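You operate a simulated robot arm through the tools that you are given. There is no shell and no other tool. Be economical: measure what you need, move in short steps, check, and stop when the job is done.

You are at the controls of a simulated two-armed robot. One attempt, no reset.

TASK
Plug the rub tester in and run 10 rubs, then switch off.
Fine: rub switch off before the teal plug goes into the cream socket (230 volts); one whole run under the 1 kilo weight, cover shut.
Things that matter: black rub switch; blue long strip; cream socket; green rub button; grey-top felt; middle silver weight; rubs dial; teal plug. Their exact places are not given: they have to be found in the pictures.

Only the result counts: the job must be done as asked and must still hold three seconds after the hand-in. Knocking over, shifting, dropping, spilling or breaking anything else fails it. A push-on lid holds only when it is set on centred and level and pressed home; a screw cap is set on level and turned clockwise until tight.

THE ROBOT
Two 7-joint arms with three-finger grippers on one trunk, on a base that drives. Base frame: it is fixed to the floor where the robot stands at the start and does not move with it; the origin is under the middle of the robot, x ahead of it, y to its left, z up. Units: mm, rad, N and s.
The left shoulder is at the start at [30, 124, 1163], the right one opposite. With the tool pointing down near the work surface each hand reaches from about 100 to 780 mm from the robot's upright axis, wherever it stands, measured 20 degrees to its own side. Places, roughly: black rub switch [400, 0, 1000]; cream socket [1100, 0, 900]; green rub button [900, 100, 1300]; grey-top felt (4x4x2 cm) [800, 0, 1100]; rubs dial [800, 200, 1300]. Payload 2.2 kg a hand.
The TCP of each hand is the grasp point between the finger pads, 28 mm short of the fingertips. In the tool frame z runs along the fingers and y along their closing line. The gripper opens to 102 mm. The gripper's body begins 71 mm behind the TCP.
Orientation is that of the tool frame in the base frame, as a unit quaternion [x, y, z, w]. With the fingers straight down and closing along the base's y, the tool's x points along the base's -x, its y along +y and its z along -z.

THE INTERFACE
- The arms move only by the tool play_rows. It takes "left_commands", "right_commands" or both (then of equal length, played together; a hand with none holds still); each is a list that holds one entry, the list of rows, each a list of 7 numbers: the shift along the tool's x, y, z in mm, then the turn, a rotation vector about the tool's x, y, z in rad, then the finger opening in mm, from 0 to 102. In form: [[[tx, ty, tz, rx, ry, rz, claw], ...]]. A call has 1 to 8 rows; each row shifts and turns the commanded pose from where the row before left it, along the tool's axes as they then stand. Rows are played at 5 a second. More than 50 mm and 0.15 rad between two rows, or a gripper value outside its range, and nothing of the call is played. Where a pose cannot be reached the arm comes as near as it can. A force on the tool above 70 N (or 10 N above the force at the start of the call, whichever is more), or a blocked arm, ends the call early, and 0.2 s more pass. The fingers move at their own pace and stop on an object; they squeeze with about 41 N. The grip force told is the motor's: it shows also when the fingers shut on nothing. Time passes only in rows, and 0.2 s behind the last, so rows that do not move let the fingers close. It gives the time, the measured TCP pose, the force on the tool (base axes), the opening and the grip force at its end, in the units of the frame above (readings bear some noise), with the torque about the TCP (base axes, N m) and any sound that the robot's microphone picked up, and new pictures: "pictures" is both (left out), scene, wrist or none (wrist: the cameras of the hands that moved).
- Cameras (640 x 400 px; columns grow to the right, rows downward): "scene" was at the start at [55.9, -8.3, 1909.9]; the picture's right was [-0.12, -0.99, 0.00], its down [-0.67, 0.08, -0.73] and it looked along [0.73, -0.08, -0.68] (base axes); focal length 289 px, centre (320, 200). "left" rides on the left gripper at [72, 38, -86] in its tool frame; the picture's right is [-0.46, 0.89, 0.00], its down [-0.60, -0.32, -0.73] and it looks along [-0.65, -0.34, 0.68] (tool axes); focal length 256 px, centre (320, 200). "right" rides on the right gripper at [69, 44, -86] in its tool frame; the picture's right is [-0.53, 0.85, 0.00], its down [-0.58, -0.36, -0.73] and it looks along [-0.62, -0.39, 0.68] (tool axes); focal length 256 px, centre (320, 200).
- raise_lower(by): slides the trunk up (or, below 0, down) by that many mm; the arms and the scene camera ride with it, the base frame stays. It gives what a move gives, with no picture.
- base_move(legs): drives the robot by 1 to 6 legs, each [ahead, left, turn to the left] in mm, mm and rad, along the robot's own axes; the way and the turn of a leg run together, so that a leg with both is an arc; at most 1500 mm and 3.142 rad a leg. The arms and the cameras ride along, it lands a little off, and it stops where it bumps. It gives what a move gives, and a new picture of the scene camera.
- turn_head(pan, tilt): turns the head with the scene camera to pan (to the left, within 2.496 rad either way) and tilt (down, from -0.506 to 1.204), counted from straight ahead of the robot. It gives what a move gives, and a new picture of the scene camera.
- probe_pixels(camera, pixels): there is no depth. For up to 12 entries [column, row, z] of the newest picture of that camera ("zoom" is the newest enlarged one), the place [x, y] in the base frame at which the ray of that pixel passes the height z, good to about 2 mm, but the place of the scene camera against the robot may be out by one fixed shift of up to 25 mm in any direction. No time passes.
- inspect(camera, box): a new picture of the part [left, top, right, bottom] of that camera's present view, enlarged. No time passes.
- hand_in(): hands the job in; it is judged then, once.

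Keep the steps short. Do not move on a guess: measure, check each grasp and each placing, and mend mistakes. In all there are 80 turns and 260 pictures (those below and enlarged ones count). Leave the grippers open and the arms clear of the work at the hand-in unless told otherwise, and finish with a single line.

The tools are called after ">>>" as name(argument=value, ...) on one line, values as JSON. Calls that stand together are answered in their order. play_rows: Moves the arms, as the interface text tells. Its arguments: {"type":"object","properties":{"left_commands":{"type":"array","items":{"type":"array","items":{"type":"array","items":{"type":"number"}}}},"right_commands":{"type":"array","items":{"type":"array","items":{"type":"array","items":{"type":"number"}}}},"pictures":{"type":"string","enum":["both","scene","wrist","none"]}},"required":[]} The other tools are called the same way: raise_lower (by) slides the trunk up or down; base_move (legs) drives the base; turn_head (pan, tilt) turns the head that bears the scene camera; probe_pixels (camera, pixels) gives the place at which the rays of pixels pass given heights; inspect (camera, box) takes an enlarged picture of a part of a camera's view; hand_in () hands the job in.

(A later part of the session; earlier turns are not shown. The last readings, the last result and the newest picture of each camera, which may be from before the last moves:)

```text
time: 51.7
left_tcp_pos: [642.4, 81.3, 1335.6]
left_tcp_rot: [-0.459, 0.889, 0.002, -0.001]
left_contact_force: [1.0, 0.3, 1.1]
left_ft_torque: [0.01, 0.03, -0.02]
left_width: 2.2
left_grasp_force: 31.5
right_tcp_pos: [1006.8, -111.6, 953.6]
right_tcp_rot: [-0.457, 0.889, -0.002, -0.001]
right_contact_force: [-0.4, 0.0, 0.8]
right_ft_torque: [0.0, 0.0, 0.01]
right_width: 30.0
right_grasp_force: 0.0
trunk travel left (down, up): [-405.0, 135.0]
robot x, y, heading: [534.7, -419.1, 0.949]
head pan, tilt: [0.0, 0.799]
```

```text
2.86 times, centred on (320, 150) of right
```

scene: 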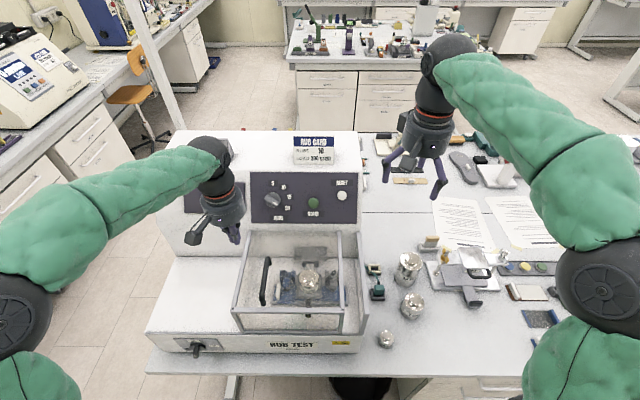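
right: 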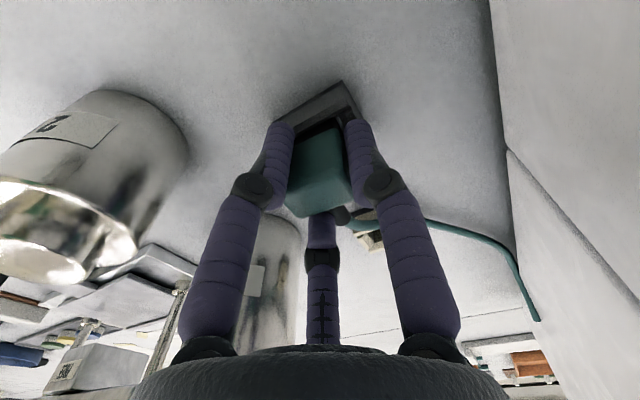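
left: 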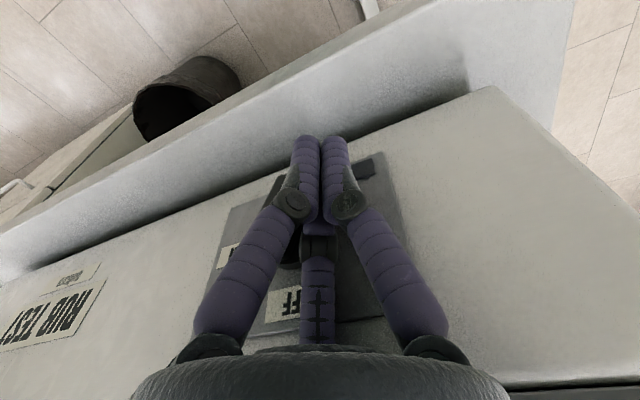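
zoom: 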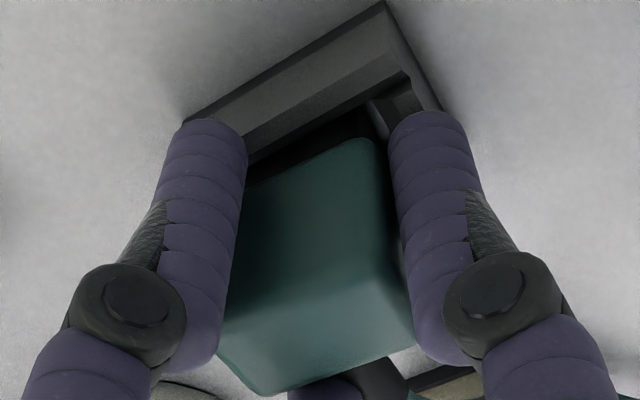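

Opening 30 still shows no grip; I close further.

>>> play_rows(right_commands=[[[0, 0, 0, 0, 0, 0, 15], [0, 0, 0, 0, 0, 0, 10], [0, 0, 0, 0, 0, 0, 10]]], pictures="none")

```text
time: 52.5
left_tcp_pos: [641.0, 80.6, 1334.8]
left_tcp_rot: [-0.459, 0.889, 0.002, -0.001]
left_contact_force: [0.7, 0.1, 1.1]
left_ft_torque: [-0.03, 0.03, 0.02]
left_width: 2.2
left_grasp_force: 31.7
right_tcp_pos: [1006.9, -110.2, 953.3]
right_tcp_rot: [-0.457, 0.889, -0.001, -0.002]
right_contact_force: [-1.8, 2.8, 1.1]
right_ft_torque: [0.07, 0.07, 0.04]
right_width: 26.0
right_grasp_force: 40.9
trunk travel left (down, up): [-405.0, 135.0]
robot x, y, heading: [536.6, -418.1, 0.95]
head pan, tilt: [0.0, 0.799]
```

Gripped at 26 mm with 41 N. I lift 55 mm and go 80 mm ahead toward the socket, then look.

>>> play_rows(right_commands=[[[0, 0, -15, 0, 0, 0, 10], [0, 0, -20, 0, 0, 0, 10], [0, 0, -20, 0, 0, 0, 10], [-20, 0, 0, 0, 0, 0, 10], [-30, 0, 0, 0, 0, 0, 10], [-30, 0, 0, 0, 0, 0, 10]]], pictures="wrist")

>>> inspect(camera="right", box=[220, 60, 420, 220])

>>> inspect(camera="scene", box=[350, 230, 420, 300])

```text
time: 53.9
left_tcp_pos: [641.9, 82.0, 1336.0]
left_tcp_rot: [-0.457, 0.889, 0.001, -0.001]
left_contact_force: [-0.4, 0.7, -0.8]
left_ft_torque: [0.02, 0.08, -0.03]
left_width: 2.1
left_grasp_force: 31.9
right_tcp_pos: [1055.3, -46.9, 1005.3]
right_tcp_rot: [-0.457, 0.889, -0.002, -0.002]
right_contact_force: [-1.0, 0.0, -0.7]
right_ft_torque: [-0.02, -0.04, 0.02]
right_width: 25.5
right_grasp_force: 40.7
trunk travel left (down, up): [-405.0, 135.0]
robot x, y, heading: [532.3, -421.0, 0.947]
head pan, tilt: [0.0, 0.799]
```

right: 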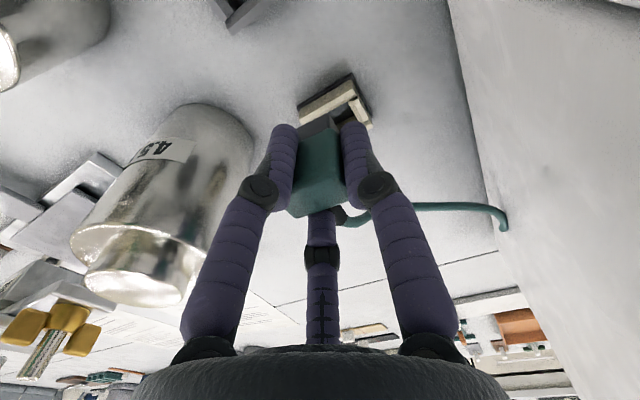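

```text
2.50 times, centred on (320, 140) of right
```

zoom: 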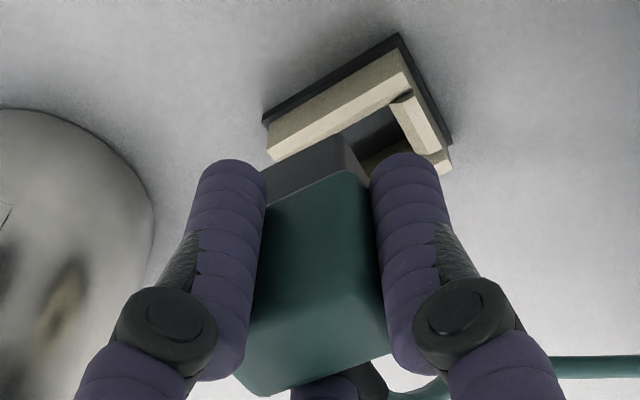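

```text
5.71 times, centred on (385, 265) of scene
```

zoom: 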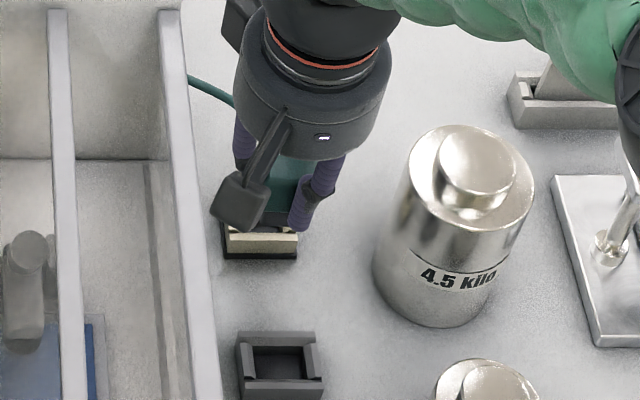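

The plug is held upright with its grey lower part free. The empty cradle has the same shape as the socket, so the difference of their scene positions gives the needed shift. I zoom the cradle and then compute.

>>> inspect(camera="scene", box=[351, 262, 399, 310])

>>> inspect(camera="right", box=[280, 60, 380, 140])

```text
8.33 times, centred on (375, 286) of scene
```

zoom: 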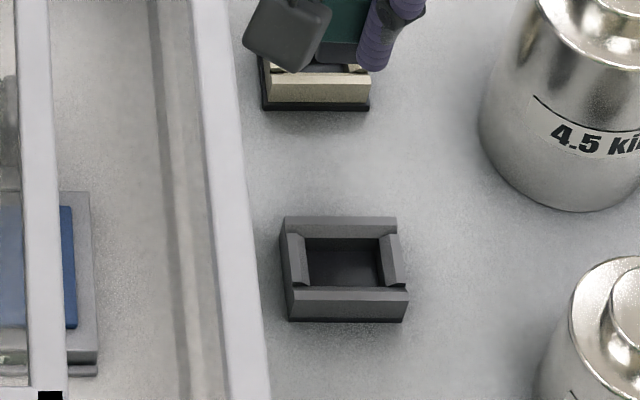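

```text
5.00 times, centred on (330, 100) of right
```

zoom: 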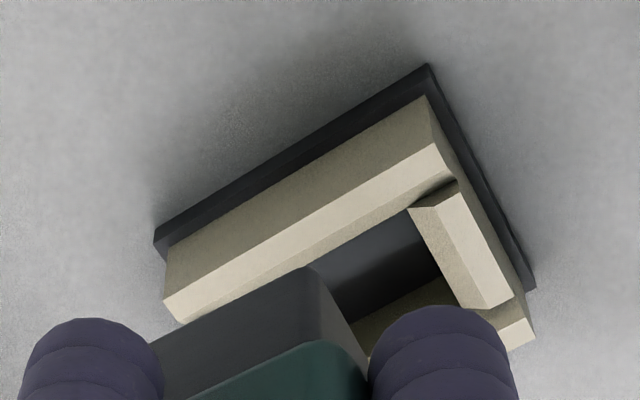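

Both methods give a shift of about 103.5 mm ahead, 0 sideways. I go 23.4 ahead and 2 left, then down 25, and check.

>>> play_rows(right_commands=[[[-12, 1, 0, 0, 0, 0, 10], [-11.4, 1, 0, 0, 0, 0, 10], [0, 0, 12, 0, 0, 0, 10], [0, 0, 10, 0, 0, 0, 10], [0, 0, 0, 0, 0, 0, 10]]], pictures="wrist")

>>> inspect(camera="right", box=[260, 70, 380, 170])

>>> inspect(camera="scene", box=[351, 248, 399, 296])

```text
time: 55.1
left_tcp_pos: [641.7, 80.5, 1335.5]
left_tcp_rot: [-0.459, 0.889, 0.002, -0.001]
left_contact_force: [0.4, 0.2, 0.5]
left_ft_torque: [0.02, 0.0, -0.01]
left_width: 2.2
left_grasp_force: 31.2
right_tcp_pos: [1065.6, -26.5, 985.4]
right_tcp_rot: [-0.457, 0.89, -0.001, -0.002]
right_contact_force: [0.4, -0.4, -0.4]
right_ft_torque: [0.01, 0.01, -0.04]
right_width: 25.6
right_grasp_force: 41.1
trunk travel left (down, up): [-405.0, 135.0]
robot x, y, heading: [534.1, -416.8, 0.946]
head pan, tilt: [0.0, 0.799]
```

right: 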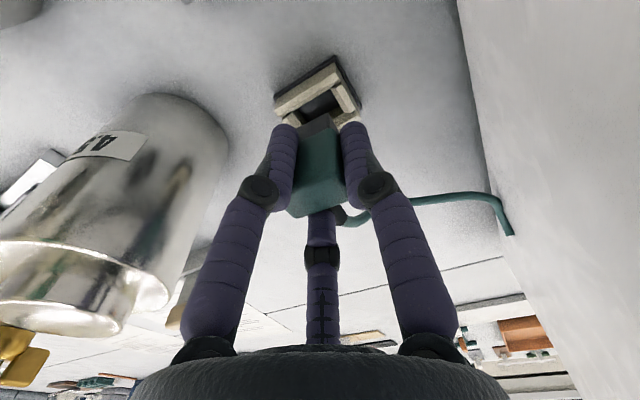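

```text
4.00 times, centred on (320, 120) of right
```

zoom: 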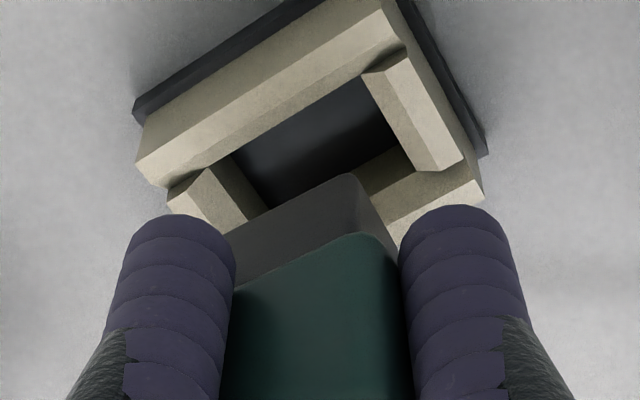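

```text
8.33 times, centred on (375, 272) of scene
```

zoom: 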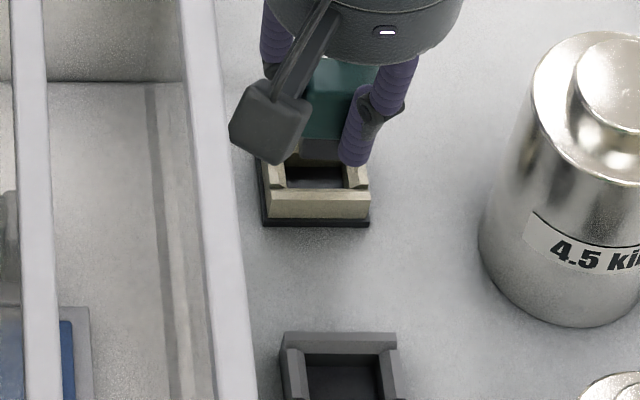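

Alignment looks right and the socket bars are bevelled. I lower further in small steps.

>>> play_rows(right_commands=[[[0, 0, 8, 0, 0, 0, 10], [0, 0, 8, 0, 0, 0, 10], [0, 0, 6, 0, 0, 0, 10], [0, 0, 5, 0, 0, 0, 10], [0, 0, 5, 0, 0, 0, 10]]], pictures="wrist")

>>> inspect(camera="right", box=[260, 70, 380, 170])

```text
time: 56.3
left_tcp_pos: [639.0, 80.7, 1336.0]
left_tcp_rot: [-0.459, 0.888, 0.001, 0.0]
left_contact_force: [-1.2, -0.4, 0.5]
left_ft_torque: [0.02, -0.02, 0.0]
left_width: 2.2
left_grasp_force: 31.9
right_tcp_pos: [1064.8, -27.7, 951.9]
right_tcp_rot: [-0.457, 0.89, -0.002, -0.001]
right_contact_force: [-4.9, 3.8, 6.1]
right_ft_torque: [-0.03, 0.08, -0.01]
right_width: 25.2
right_grasp_force: 41.0
trunk travel left (down, up): [-405.0, 135.0]
robot x, y, heading: [535.0, -416.0, 0.946]
head pan, tilt: [0.0, 0.799]
```

right: 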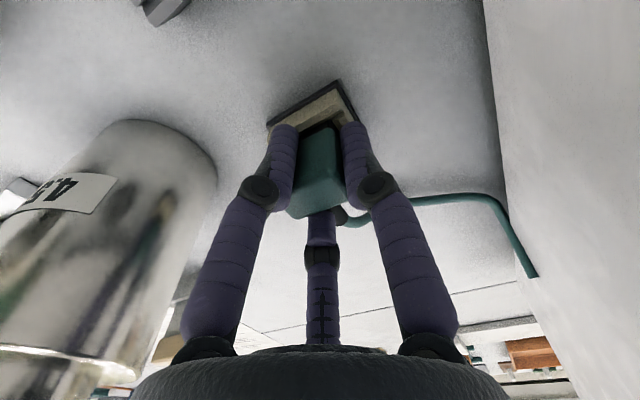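

```text
4.00 times, centred on (320, 120) of right
```

zoom: 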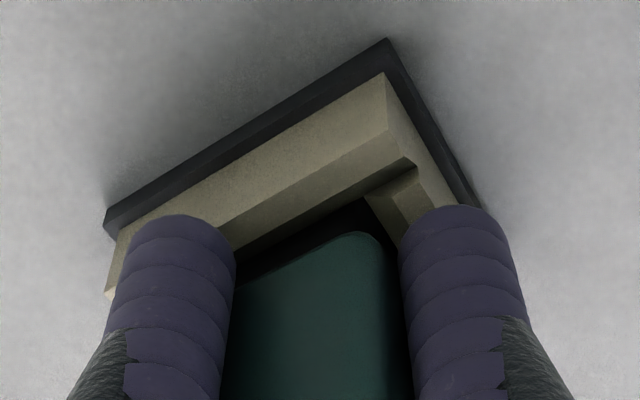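

It went in to z 952 with little force. I press a few mm more to make sure it is home.

>>> play_rows(right_commands=[[[0, 0, 4, 0, 0, 0, 10], [0, 0, 3, 0, 0, 0, 10], [0, 0, 3, 0, 0, 0, 10]]], pictures="none")

```text
time: 57.1
left_tcp_pos: [636.8, 78.6, 1337.4]
left_tcp_rot: [-0.459, 0.888, 0.002, 0.001]
left_contact_force: [0.5, -0.2, -0.6]
left_ft_torque: [-0.02, 0.01, 0.01]
left_width: 2.2
left_grasp_force: 31.1
right_tcp_pos: [1065.6, -28.3, 948.4]
right_tcp_rot: [-0.457, 0.89, -0.001, 0.003]
right_contact_force: [-18.8, -7.3, 51.2]
right_ft_torque: [-0.44, 0.57, 0.0]
right_width: 26.7
right_grasp_force: 21.6
trunk travel left (down, up): [-405.0, 135.0]
robot x, y, heading: [534.0, -415.2, 0.945]
head pan, tilt: [0.0, 0.799]
```

Bottomed with 51 N. I relieve, open, rise and check the plug.

>>> play_rows(right_commands=[[[0, 0, -5, 0, 0, 0, 10], [0, 0, 0, 0, 0, 0, 60], [0, 0, 0, 0, 0, 0, 60], [0, 0, -35, 0, 0, 0, 60], [0, 0, -45, 0, 0, 0, 60], [20, 0, -40, 0, 0, 0, 60], [20, 0, -40, 0, 0, 0, 60]]], pictures="wrist")

>>> inspect(camera="right", box=[260, 50, 420, 170])

>>> inspect(camera="scene", box=[340, 240, 410, 300])

```text
time: 58.7
left_tcp_pos: [639.5, 80.2, 1337.0]
left_tcp_rot: [-0.459, 0.888, 0.002, -0.002]
left_contact_force: [0.2, -1.2, 0.3]
left_ft_torque: [0.04, 0.01, 0.0]
left_width: 1.8
left_grasp_force: 31.5
right_tcp_pos: [1041.7, -60.4, 1110.8]
right_tcp_rot: [-0.457, 0.889, -0.002, -0.002]
right_contact_force: [0.2, 0.6, 0.5]
right_ft_torque: [0.0, 0.0, 0.01]
right_width: 60.0
right_grasp_force: 0.0
trunk travel left (down, up): [-405.0, 135.0]
robot x, y, heading: [535.1, -419.1, 0.947]
head pan, tilt: [0.0, 0.799]
```

right: 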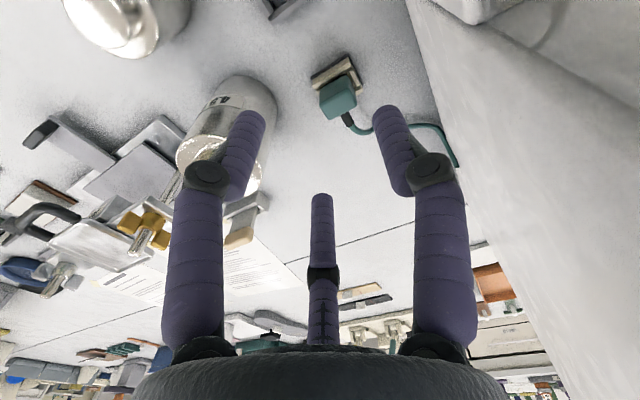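

```text
3.33 times, centred on (340, 110) of right
```

zoom: 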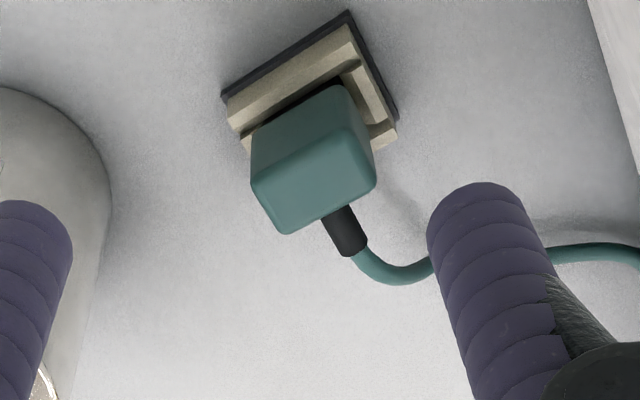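

```text
6.67 times, centred on (375, 270) of scene
```

zoom: 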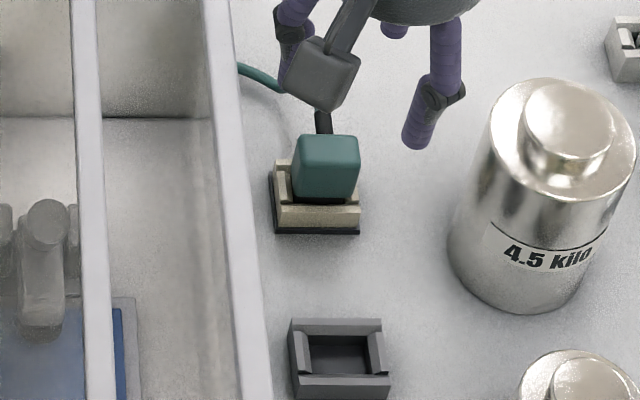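

The plug is in the socket. Next the dial with the left hand; I look through the left camera.

>>> inspect(camera="left", box=[0, 0, 640, 400])

>>> inspect(camera="scene", box=[240, 170, 370, 250])

```text
1.00 times, centred on (320, 200) of left (not enlarged: the box is as wide or as high as the picture)
```

zoom: 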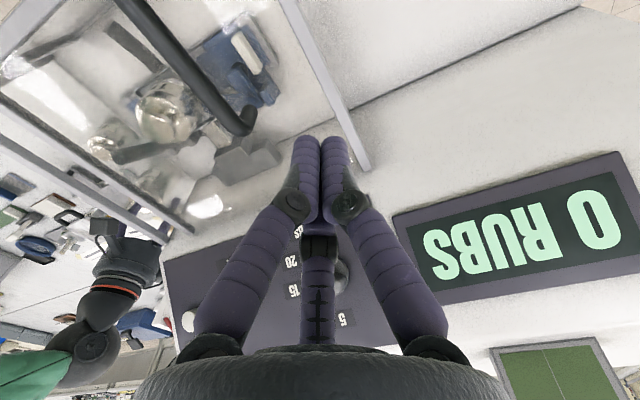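

```text
4.92 times, centred on (305, 210) of scene
```

zoom: 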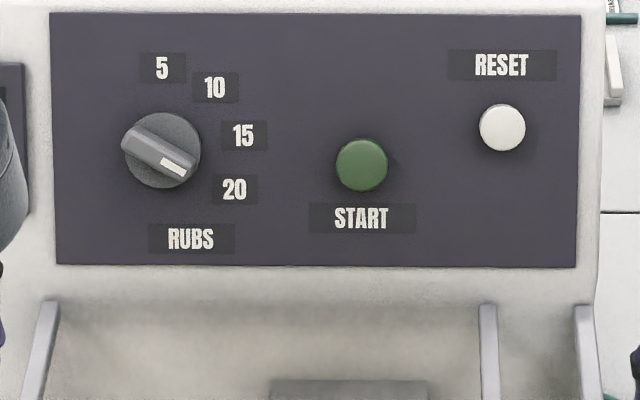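

The display shows "0 RUBS": power is on. I move the closed left hand above the dial to look at it with the left camera.

>>> play_rows(left_commands=[[[0, 0, -42, 0, 0, 0, 0], [0, 0, -41, 0, 0, 0, 0], [-30, -14.5, 0, 0, 0, 0, 0], [-30, -14.5, 0, 0, 0, 0, 0], [-30, -14.5, 0, 0, 0, 0, 0], [-30, -14.5, 0, 0, 0, 0, 0]]], pictures="wrist")

>>> inspect(camera="left", box=[240, 40, 400, 160])

>>> inspect(camera="scene", box=[240, 150, 370, 250])

```text
time: 60.1
left_tcp_pos: [760.9, 147.8, 1417.9]
left_tcp_rot: [-0.459, 0.888, 0.001, -0.002]
left_contact_force: [0.2, -0.2, 0.9]
left_ft_torque: [0.0, 0.05, 0.04]
left_width: 2.1
left_grasp_force: 31.6
right_tcp_pos: [1044.2, -57.9, 1108.5]
right_tcp_rot: [-0.458, 0.889, -0.001, -0.003]
right_contact_force: [1.1, 0.6, 0.5]
right_ft_torque: [-0.02, 0.01, 0.02]
right_width: 60.0
right_grasp_force: 0.1
trunk travel left (down, up): [-405.0, 135.0]
robot x, y, heading: [532.6, -415.2, 0.952]
head pan, tilt: [0.0, 0.799]
```

left: 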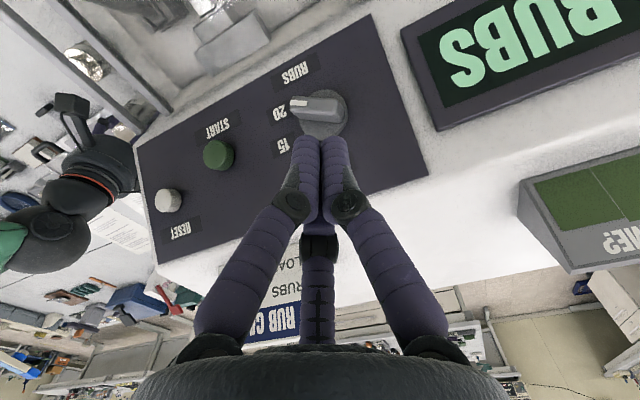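

```text
3.33 times, centred on (320, 100) of left
```

zoom: 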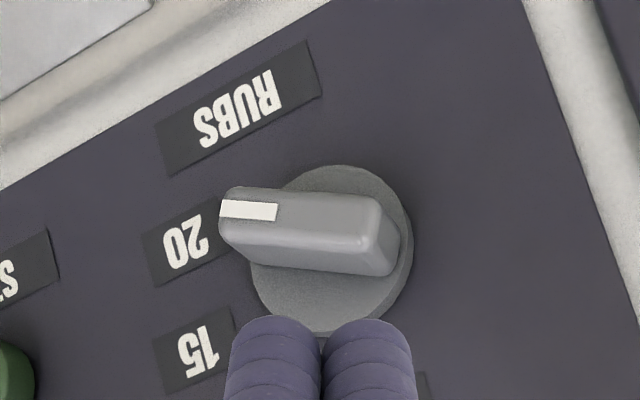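

```text
4.00 times, centred on (305, 200) of scene
```

zoom: 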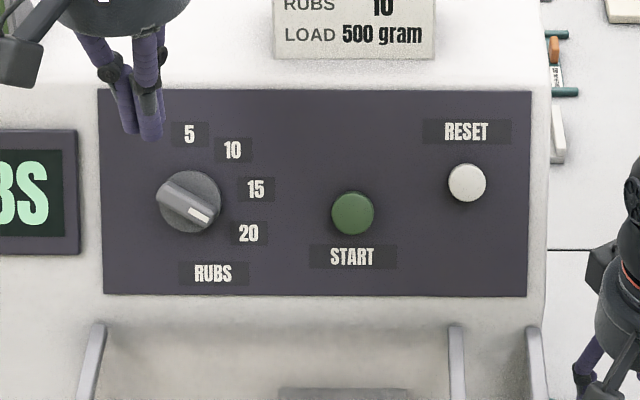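

The dial points to 20. I lower 35 mm and shift left 10 for a second view to triangulate its height.

>>> play_rows(left_commands=[[[15, 10, 0, 0, 0, 0, 0], [0, 0, 35, 0, 0, 0, 0], [0, 0, 0, 0, 0, 0, 0]]], pictures="wrist")

>>> inspect(camera="left", box=[240, 60, 400, 180])

>>> inspect(camera="scene", box=[255, 170, 325, 230])

```text
time: 60.9
left_tcp_pos: [738.9, 139.1, 1384.0]
left_tcp_rot: [-0.459, 0.888, 0.001, 0.0]
left_contact_force: [0.1, -0.9, -0.5]
left_ft_torque: [0.0, 0.0, 0.0]
left_width: 1.8
left_grasp_force: 31.5
right_tcp_pos: [1041.4, -58.3, 1111.0]
right_tcp_rot: [-0.457, 0.89, -0.003, -0.002]
right_contact_force: [0.0, 0.2, 0.2]
right_ft_torque: [0.04, -0.01, 0.0]
right_width: 60.0
right_grasp_force: 0.1
trunk travel left (down, up): [-405.0, 135.0]
robot x, y, heading: [536.0, -420.5, 0.946]
head pan, tilt: [0.0, 0.799]
```

left: 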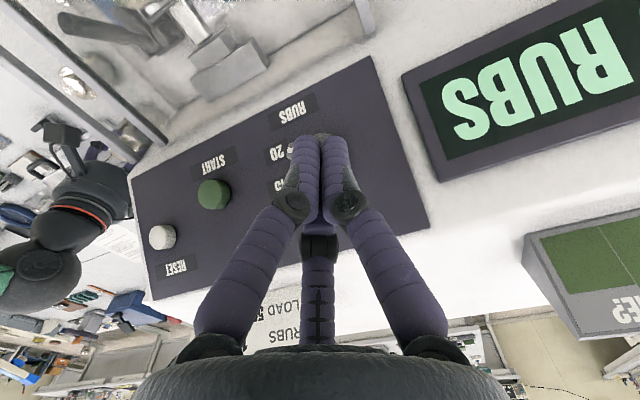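

```text
3.33 times, centred on (320, 120) of left
```

zoom: 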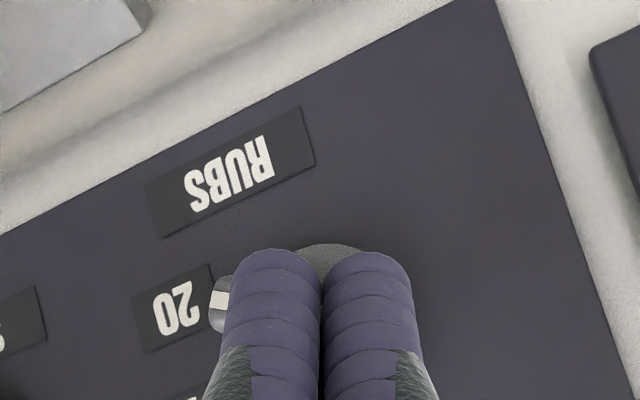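

```text
6.67 times, centred on (290, 200) of scene
```

zoom: 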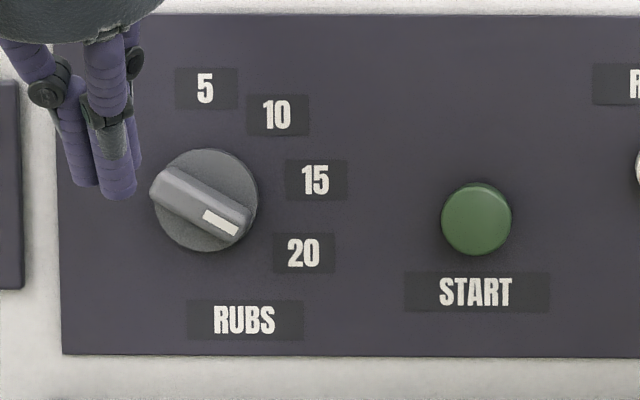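

I calibrate the scene camera: I probe the known fingertip place (257.3,198.5 at z 1356) and the known socket back edge, plus dial, START and the handle.

>>> probe_pixels(camera="scene", pixels=[[257.3, 198.5, 1356], [257.3, 198.5, 1300], [374.25, 263.95, 915], [272.2, 200.15, 1320], [272.2, 200.15, 1300], [313.5, 202.4, 1320], [313.5, 202.4, 1300]])

>>> inspect(camera="scene", box=[245, 180, 285, 215])

```text
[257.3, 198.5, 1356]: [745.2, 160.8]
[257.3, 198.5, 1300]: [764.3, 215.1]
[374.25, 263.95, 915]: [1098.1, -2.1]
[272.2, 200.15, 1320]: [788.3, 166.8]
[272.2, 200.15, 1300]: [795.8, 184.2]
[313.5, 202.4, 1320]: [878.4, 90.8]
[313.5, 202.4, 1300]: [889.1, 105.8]
```

```text
11.43 times, centred on (265, 198) of scene
```

zoom: 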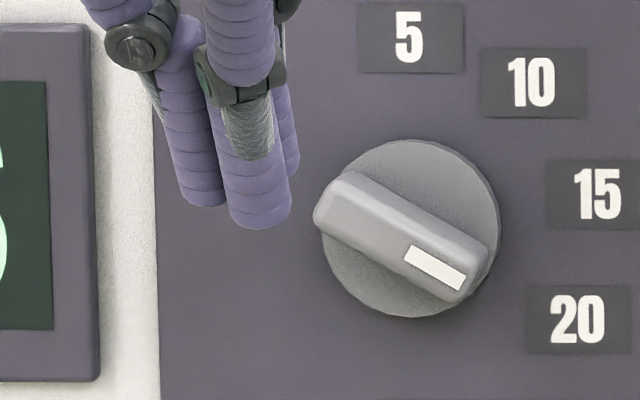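

Scene calibration and the left ray agree: dial centre at about (785,166,1298). I back off 30 mm and tilt the left hand 0.9 rad so the fingers point square at the panel.

>>> play_rows(left_commands=[[[30, 0, 0, 0, 0, 0, 0], [0, 0, 0, 0, -0.15, 0, 0], [0, 0, 0, 0, -0.15, 0, 0], [0, 0, 0, 0, -0.15, 0, 0], [0, 0, 0, 0, -0.15, 0, 0], [0, 0, 0, 0, -0.15, 0, 0], [0, 0, 0, 0, -0.15, 0, 0], [0, 0, 0, 0, 0, 0, 0]]], pictures="wrist")

>>> inspect(camera="left", box=[200, 20, 440, 180])

>>> inspect(camera="scene", box=[235, 170, 305, 225])

```text
time: 62.7
left_tcp_pos: [724.8, 114.2, 1382.8]
left_tcp_rot: [-0.412, 0.801, 0.2, 0.386]
left_contact_force: [0.1, -0.6, 0.4]
left_ft_torque: [-0.02, 0.03, 0.02]
left_width: 2.2
left_grasp_force: 31.4
right_tcp_pos: [1042.6, -57.7, 1109.3]
right_tcp_rot: [-0.457, 0.889, -0.002, -0.002]
right_contact_force: [0.3, 0.3, -0.5]
right_ft_torque: [-0.02, 0.0, -0.02]
right_width: 59.9
right_grasp_force: 0.1
trunk travel left (down, up): [-405.0, 135.0]
robot x, y, heading: [533.9, -418.8, 0.948]
head pan, tilt: [0.0, 0.799]
```

left: 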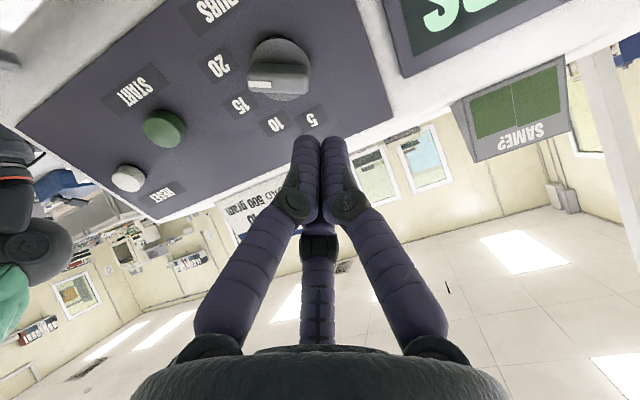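

```text
2.50 times, centred on (320, 100) of left
```

zoom: 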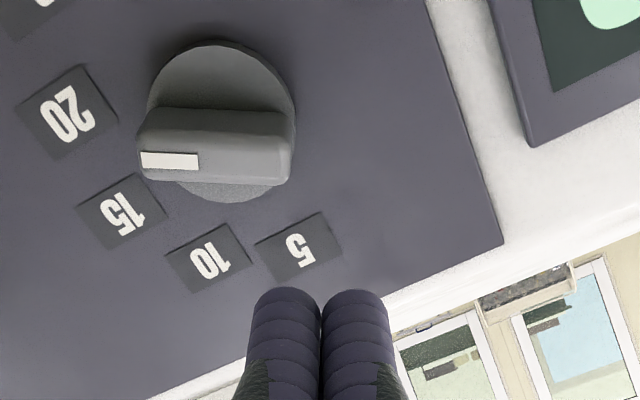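

```text
7.27 times, centred on (270, 198) of scene
```

zoom: 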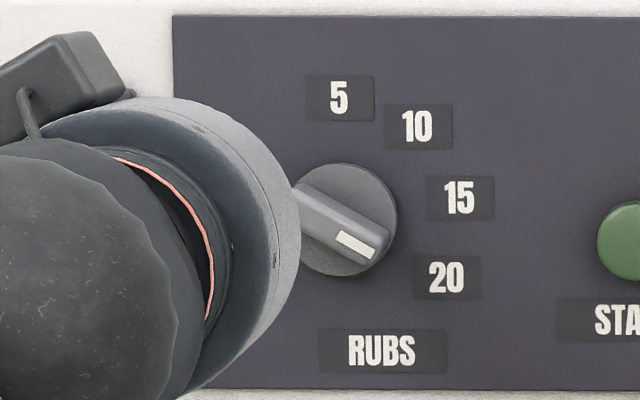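

Prediction matches the view within 4 px. Dial centre in the tool frame: (21,-20.6,113). I place the tip above the bar's left end and go in 77 mm.

>>> play_rows(left_commands=[[[-8, 4.4, 0, 0, 0, 0, 0], [0, 0, 25, 0, 0, 0, 0], [0, 0, 25, 0, 0, 0, 0], [0, 0, 15, 0, 0, 0, 0], [0, 0, 12, 0, 0, 0, 0], [0, 0, 0, 0, 0, 0, 0]]], pictures="wrist")

>>> inspect(camera="left", box=[220, 60, 400, 180])

```text
time: 64.1
left_tcp_pos: [757.9, 171.5, 1342.8]
left_tcp_rot: [-0.412, 0.801, 0.2, 0.386]
left_contact_force: [0.0, -0.2, -0.5]
left_ft_torque: [0.01, -0.02, 0.01]
left_width: 2.2
left_grasp_force: 31.3
right_tcp_pos: [1041.9, -58.3, 1110.0]
right_tcp_rot: [-0.457, 0.889, -0.001, -0.001]
right_contact_force: [-0.5, 0.5, 0.6]
right_ft_torque: [0.03, 0.04, 0.0]
right_width: 60.1
right_grasp_force: 0.3
trunk travel left (down, up): [-405.0, 135.0]
robot x, y, heading: [535.6, -418.7, 0.947]
head pan, tilt: [0.0, 0.799]
```

left: 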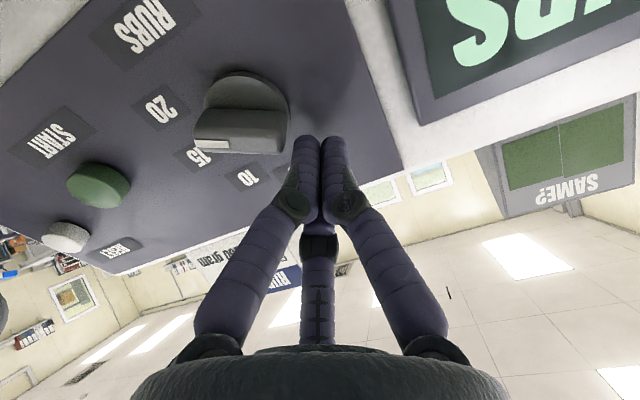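

```text
3.33 times, centred on (310, 120) of left
```

zoom: 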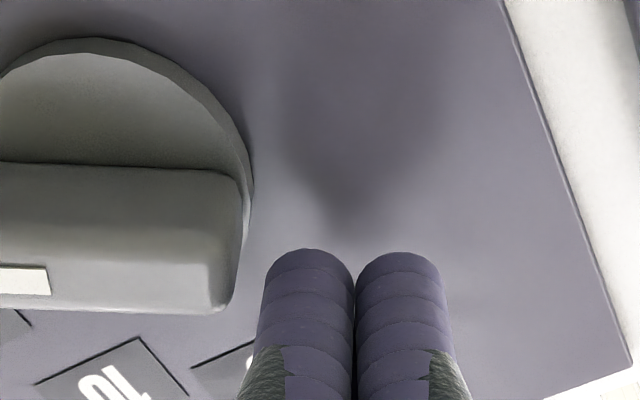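

Geometry agrees. I shift 4 mm right for better overlap and push down-slope 17 mm, then look.

>>> play_rows(left_commands=[[[0, -4, 0, 0, 0, 0, 0], [6, 0, 0, 0, 0, 0, 0], [6, 0, 0, 0, 0, 0, 0], [5, 0, 0, 0, 0, 0, 0], [0, 0, 0, 0, 0, 0, 0]]], pictures="wrist")

>>> inspect(camera="left", box=[180, 60, 360, 180])

>>> inspect(camera="scene", box=[255, 170, 325, 225])

```text
time: 65.3
left_tcp_pos: [754.5, 158.4, 1328.4]
left_tcp_rot: [-0.412, 0.801, 0.2, 0.385]
left_contact_force: [-1.2, 2.3, 1.2]
left_ft_torque: [0.02, 0.0, -0.03]
left_width: 2.0
left_grasp_force: 31.3
right_tcp_pos: [1041.2, -59.1, 1110.4]
right_tcp_rot: [-0.457, 0.89, -0.002, -0.001]
right_contact_force: [-0.6, -0.4, 0.3]
right_ft_torque: [0.05, -0.01, -0.01]
right_width: 59.9
right_grasp_force: 0.1
trunk travel left (down, up): [-405.0, 135.0]
robot x, y, heading: [533.4, -413.7, 0.949]
head pan, tilt: [0.0, 0.799]
```

left: 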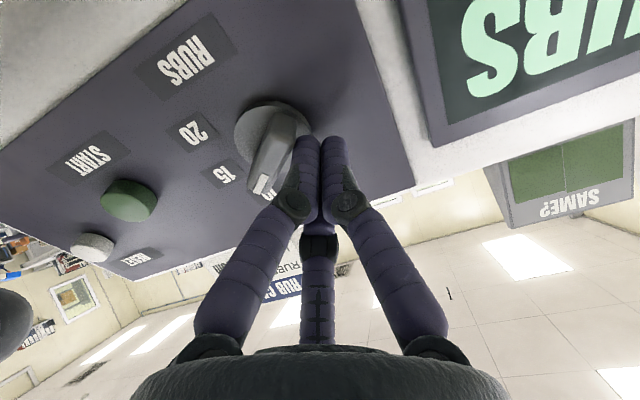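

```text
3.33 times, centred on (270, 120) of left
```

zoom: 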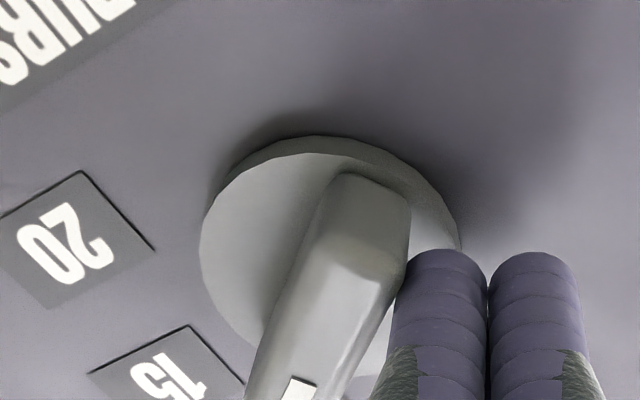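

```text
7.27 times, centred on (290, 198) of scene
```

zoom: 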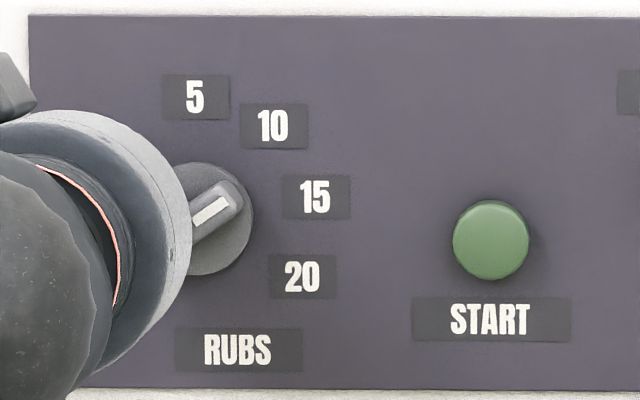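

The dial swung to between 15 and 10 (about 40°, 10 lies at 53°). I push 3 mm more.

>>> play_rows(left_commands=[[[2, 0, 0, 0, 0, 0, 0], [1.5, 0, 0, 0, 0, 0, 0], [0, 0, 0, 0, 0, 0, 0]]], pictures="none")

>>> inspect(camera="scene", box=[255, 175, 305, 220])

>>> inspect(camera="left", box=[180, 60, 360, 200])

```text
time: 66.1
left_tcp_pos: [754.7, 157.2, 1326.3]
left_tcp_rot: [-0.413, 0.8, 0.201, 0.385]
left_contact_force: [-0.6, -0.2, 0.6]
left_ft_torque: [-0.01, 0.0, -0.05]
left_width: 2.1
left_grasp_force: 30.8
right_tcp_pos: [1041.6, -58.9, 1110.3]
right_tcp_rot: [-0.457, 0.889, -0.002, -0.001]
right_contact_force: [-0.4, 0.2, 0.1]
right_ft_torque: [-0.01, 0.04, -0.02]
right_width: 60.1
right_grasp_force: 0.0
trunk travel left (down, up): [-405.0, 135.0]
robot x, y, heading: [530.7, -421.8, 0.948]
head pan, tilt: [0.0, 0.799]
```

```text
8.89 times, centred on (280, 198) of scene
```

zoom: 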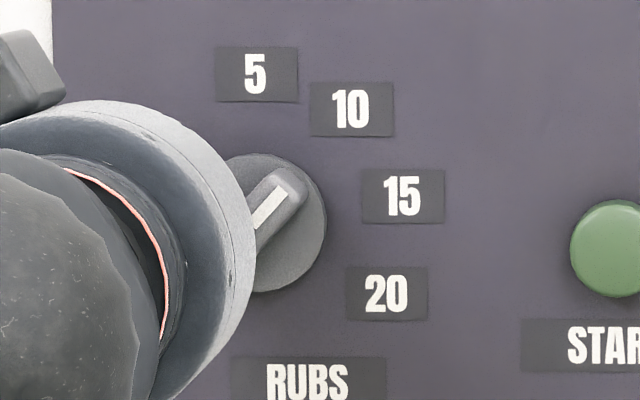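

```text
2.86 times, centred on (270, 130) of left
```

zoom: 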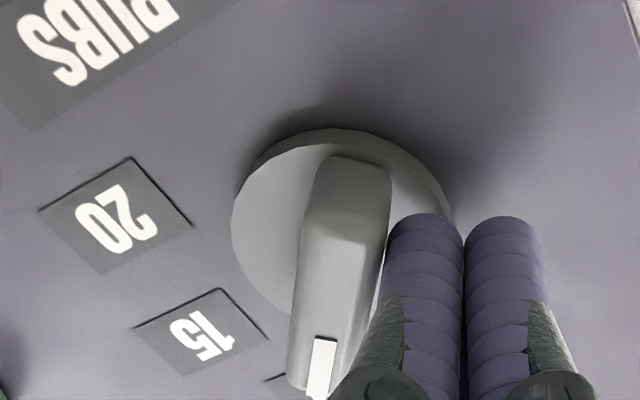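

Now about 52°, with no load. I retract along the panel normal and check.

>>> play_rows(left_commands=[[[0, 2, 0, 0, 0, 0, 0], [0, 0, -40, 0, 0, 0, 0], [0, 0, -40, 0, 0, 0, 0], [0, 25, 0, 0, 0, 0, 0], [0, 25, 0, 0, 0, 0, 0]]], pictures="scene")

>>> inspect(camera="scene", box=[250, 175, 300, 220])

>>> inspect(camera="left", box=[120, 0, 360, 160])

```text
time: 67.3
left_tcp_pos: [675.3, 136.9, 1373.2]
left_tcp_rot: [-0.412, 0.801, 0.2, 0.386]
left_contact_force: [0.4, -0.7, 0.8]
left_ft_torque: [-0.01, 0.01, 0.04]
left_width: 1.9
left_grasp_force: 31.4
right_tcp_pos: [1041.5, -58.9, 1110.2]
right_tcp_rot: [-0.457, 0.89, -0.002, 0.0]
right_contact_force: [-0.5, -1.0, 0.9]
right_ft_torque: [0.02, 0.02, 0.01]
right_width: 59.9
right_grasp_force: 0.0
trunk travel left (down, up): [-405.0, 135.0]
robot x, y, heading: [532.7, -418.8, 0.948]
head pan, tilt: [0.0, 0.799]
```

scene: 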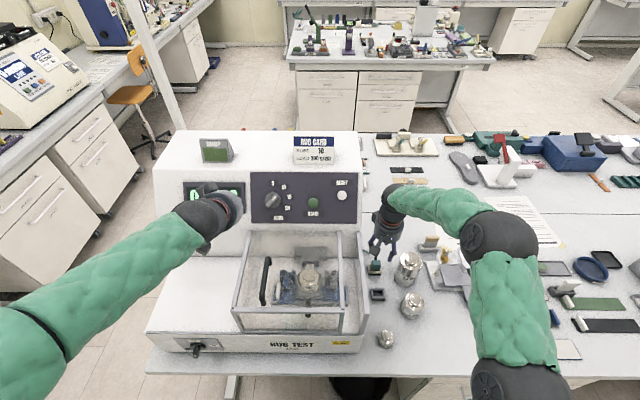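

```text
8.89 times, centred on (275, 198) of scene
```

zoom: 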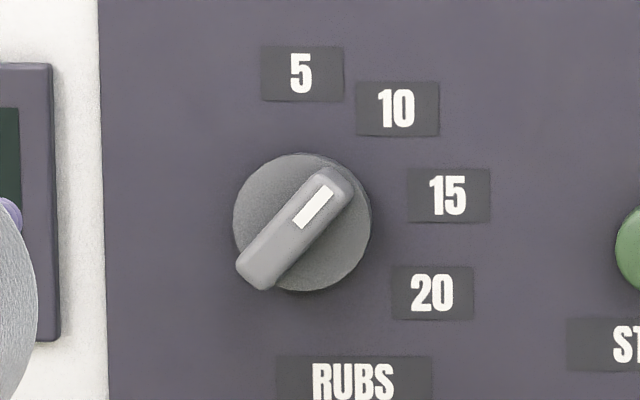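

```text
2.50 times, centred on (240, 80) of left
```

zoom: 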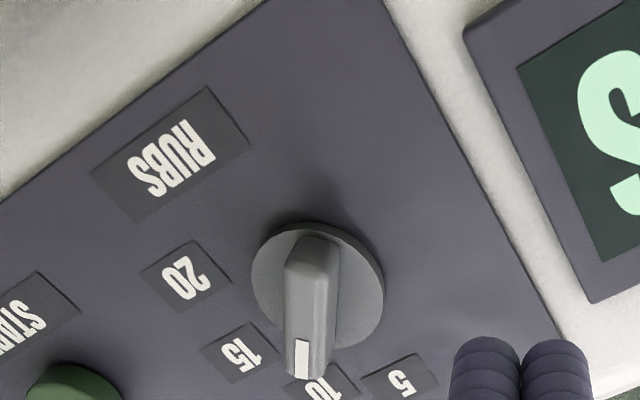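

The dial points at 10. Next: slide the cover shut to the right. I zoom on the cover and probe the handle.

>>> inspect(camera="scene", box=[225, 225, 375, 345])

>>> probe_pixels(camera="scene", pixels=[[265, 280, 1220], [265, 280, 1200], [233, 310, 1165], [338, 310, 1165]])

>>> play_rows(left_commands=[[[0, 0, 0, 0, 0.15, 0, 0], [0, 0, 0, 0, 0.15, 0, 0], [0, 0, 0, 0, 0.15, 0, 0], [0, 0, 0, 0, 0.15, 0, 0], [0, 0, 0, 0, 0.15, 0, 0], [0, 0, 0, 0, 0.15, 0, 0], [35, 25, 0, 0, 0, 0, 0], [35, 20, 0, 0, 0, 0, 0]]], pictures="wrist")

```text
3.33 times, centred on (300, 285) of scene
```

zoom: 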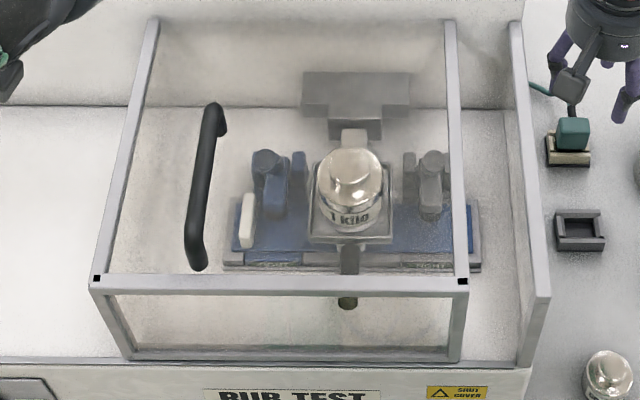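

```text
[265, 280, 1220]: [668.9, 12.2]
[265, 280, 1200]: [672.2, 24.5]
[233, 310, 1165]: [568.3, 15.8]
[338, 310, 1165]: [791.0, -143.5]
```

```text
time: 69.1
left_tcp_pos: [598.0, 106.2, 1376.6]
left_tcp_rot: [-0.459, 0.888, 0.002, 0.0]
left_contact_force: [-0.4, -0.5, -0.2]
left_ft_torque: [-0.01, -0.01, 0.0]
left_width: 2.0
left_grasp_force: 31.8
right_tcp_pos: [1041.7, -59.4, 1110.6]
right_tcp_rot: [-0.456, 0.89, -0.002, -0.001]
right_contact_force: [-1.0, 0.4, -0.1]
right_ft_torque: [-0.02, -0.02, -0.05]
right_width: 60.0
right_grasp_force: 0.0
trunk travel left (down, up): [-405.0, 135.0]
robot x, y, heading: [532.8, -419.1, 0.951]
head pan, tilt: [0.0, 0.799]
```

left: 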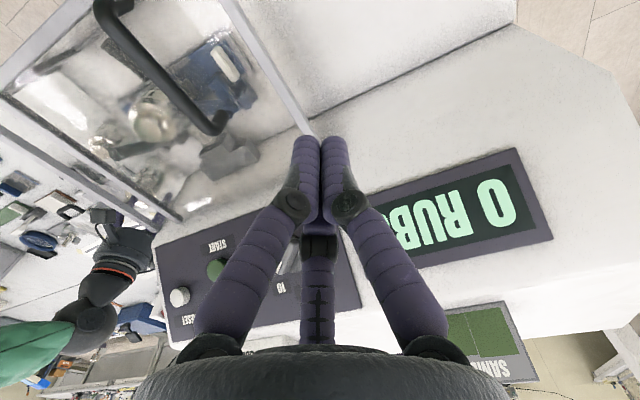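

The handle runs fore-aft at 122 mm right of the hand, top about z 1230. I place the closed fingertips just left of its middle, tip at z≈1206.

>>> play_rows(left_commands=[[[25, -42, 0, 0, 0, 0, 0], [25, -43, 0, 0, 0, 0, 0], [0, 0, 36, 0, 0, 0, 0], [0, 0, 36, 0, 0, 0, 0], [0, 0, 36, 0, 0, 0, 0], [0, 0, 34, 0, 0, 0, 0], [0, 0, 0, 0, 0, 0, 0]]], pictures="wrist")

>>> inspect(camera="scene", box=[215, 235, 355, 345])

```text
time: 70.7
left_tcp_pos: [639.4, 17.0, 1235.6]
left_tcp_rot: [-0.459, 0.888, 0.002, 0.002]
left_contact_force: [-3.3, 0.8, 25.9]
left_ft_torque: [-0.37, 0.11, -0.18]
left_width: 2.2
left_grasp_force: 31.1
right_tcp_pos: [1041.2, -59.3, 1111.1]
right_tcp_rot: [-0.457, 0.889, -0.001, -0.001]
right_contact_force: [-1.4, 0.8, 0.5]
right_ft_torque: [-0.02, 0.04, -0.01]
right_width: 60.0
right_grasp_force: 0.1
trunk travel left (down, up): [-405.0, 135.0]
robot x, y, heading: [535.1, -417.9, 0.948]
head pan, tilt: [0.0, 0.799]
```

left: 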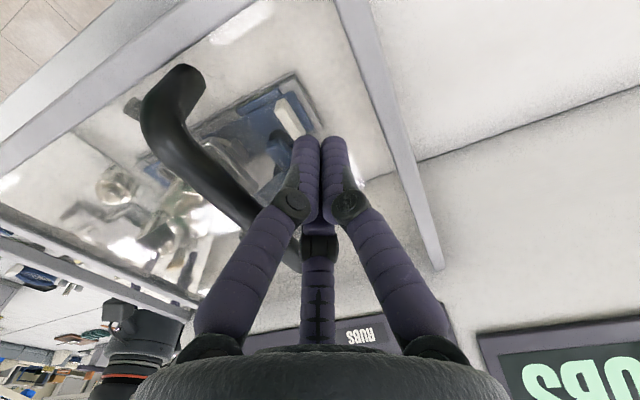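

```text
3.64 times, centred on (285, 290) of scene
```

zoom: 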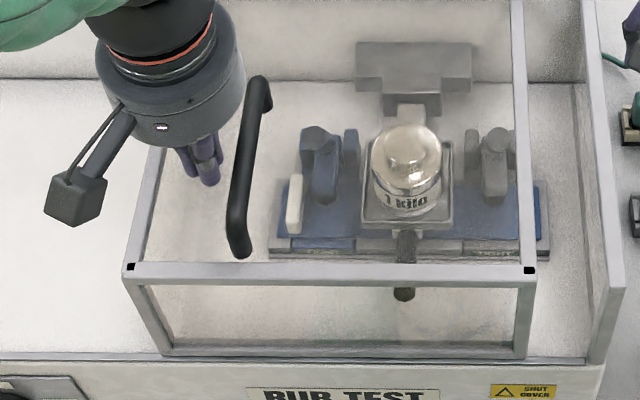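

The tip touches the cover top (z≈1207). I rise 7 mm and push the handle to the right.

>>> play_rows(left_commands=[[[0, 0, -9, 0, 0, 0, 0], [0, -12, 0, 0, 0, 0, 0], [0, -12, 0, 0, 0, 0, 0], [0, -12, 0, 0, 0, 0, 0], [0, -12, 0, 0, 0, 0, 0], [0, -12, 0, 0, 0, 0, 0], [0, -10, 0, 0, 0, 0, 0]]], pictures="none")

>>> inspect(camera="scene", box=[225, 235, 375, 345])

```text
time: 72.3
left_tcp_pos: [687.5, -18.6, 1243.1]
left_tcp_rot: [-0.459, 0.889, 0.002, -0.001]
left_contact_force: [-41.1, 30.6, 2.0]
left_ft_torque: [0.01, -0.2, -0.24]
left_width: 2.0
left_grasp_force: 31.2
right_tcp_pos: [1036.1, -54.5, 1109.9]
right_tcp_rot: [-0.458, 0.889, -0.004, 0.0]
right_contact_force: [0.2, 0.1, 0.0]
right_ft_torque: [0.01, 0.05, -0.03]
right_width: 60.2
right_grasp_force: 0.0
trunk travel left (down, up): [-405.0, 135.0]
robot x, y, heading: [532.2, -417.3, 0.948]
head pan, tilt: [0.0, 0.799]
```

```text
3.64 times, centred on (300, 290) of scene
```

zoom: 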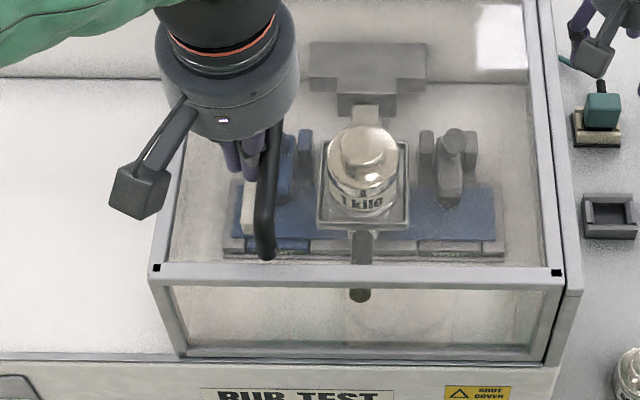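

The cover is shut against its right wall (51 N stop). I release, rise, and move the left hand to in front of the switch.

>>> play_rows(left_commands=[[[0, 10, 0, 0, 0, 0, 0], [0, 0, -50, 0, 0, 0, 0], [27, 39, 0, 0, 0, 0, 0], [27, 39, 0, 0, 0, 0, 0], [27, 39, 0, 0, 0, 0, 0], [27, 39, 0, 0, 0, 0, 0], [27, 39, 0, 0, 0, 0, 0], [27, 39, 0, 0, 0, 0, 0]]], pictures="none")

>>> play_rows(left_commands=[[[0, 28, 30, 0, 0, 0, 0], [0, 0, 35, 0, 0, 0, 0], [0, 0, 35, 0, 0, 0, 0], [0, 0, 35, 0, 0, 0, 0], [0, 0, 0, 0, 0, 0, 0]]], pictures="both")

```text
time: 74.1
left_tcp_pos: [403.7, -15.7, 1292.9]
left_tcp_rot: [-0.459, 0.888, 0.002, -0.001]
left_contact_force: [0.2, 0.1, -0.7]
left_ft_torque: [0.01, -0.03, -0.01]
left_width: 2.2
left_grasp_force: 31.8
right_tcp_pos: [1041.4, -59.5, 1111.4]
right_tcp_rot: [-0.456, 0.89, -0.001, -0.001]
right_contact_force: [-0.2, -0.3, 0.2]
right_ft_torque: [0.0, 0.0, 0.0]
right_width: 59.8
right_grasp_force: 0.0
trunk travel left (down, up): [-405.0, 135.0]
robot x, y, heading: [535.5, -419.0, 0.949]
head pan, tilt: [0.0, 0.799]
```

```text
time: 75.3
left_tcp_pos: [380.6, 1.8, 1161.3]
left_tcp_rot: [-0.459, 0.888, 0.002, -0.001]
left_contact_force: [0.0, 0.1, -0.1]
left_ft_torque: [0.02, 0.01, 0.01]
left_width: 2.2
left_grasp_force: 31.5
right_tcp_pos: [1042.4, -59.3, 1109.7]
right_tcp_rot: [-0.458, 0.889, -0.001, -0.002]
right_contact_force: [0.6, 0.1, -0.3]
right_ft_torque: [0.02, 0.01, -0.01]
right_width: 59.8
right_grasp_force: 0.1
trunk travel left (down, up): [-405.0, 135.0]
robot x, y, heading: [531.8, -418.6, 0.947]
head pan, tilt: [0.0, 0.799]
```

scene: 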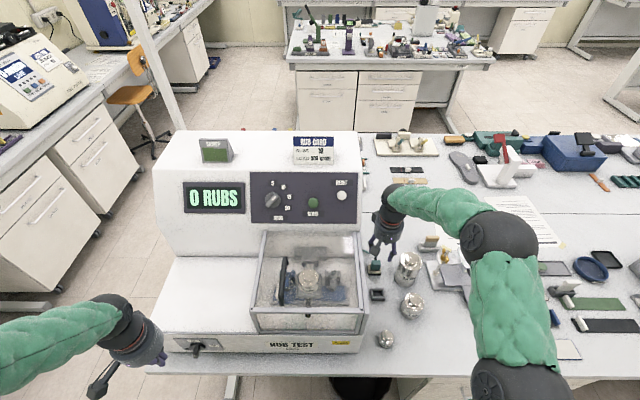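
left: 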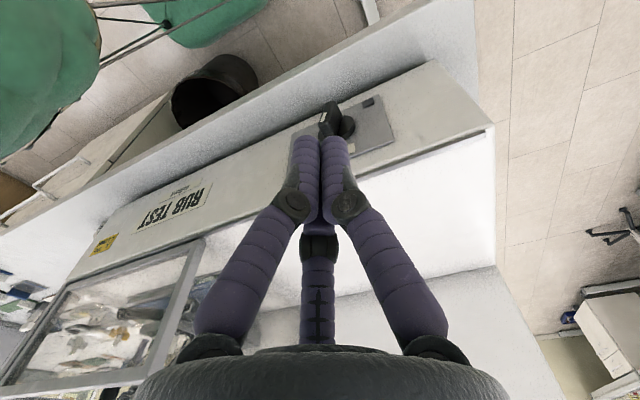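

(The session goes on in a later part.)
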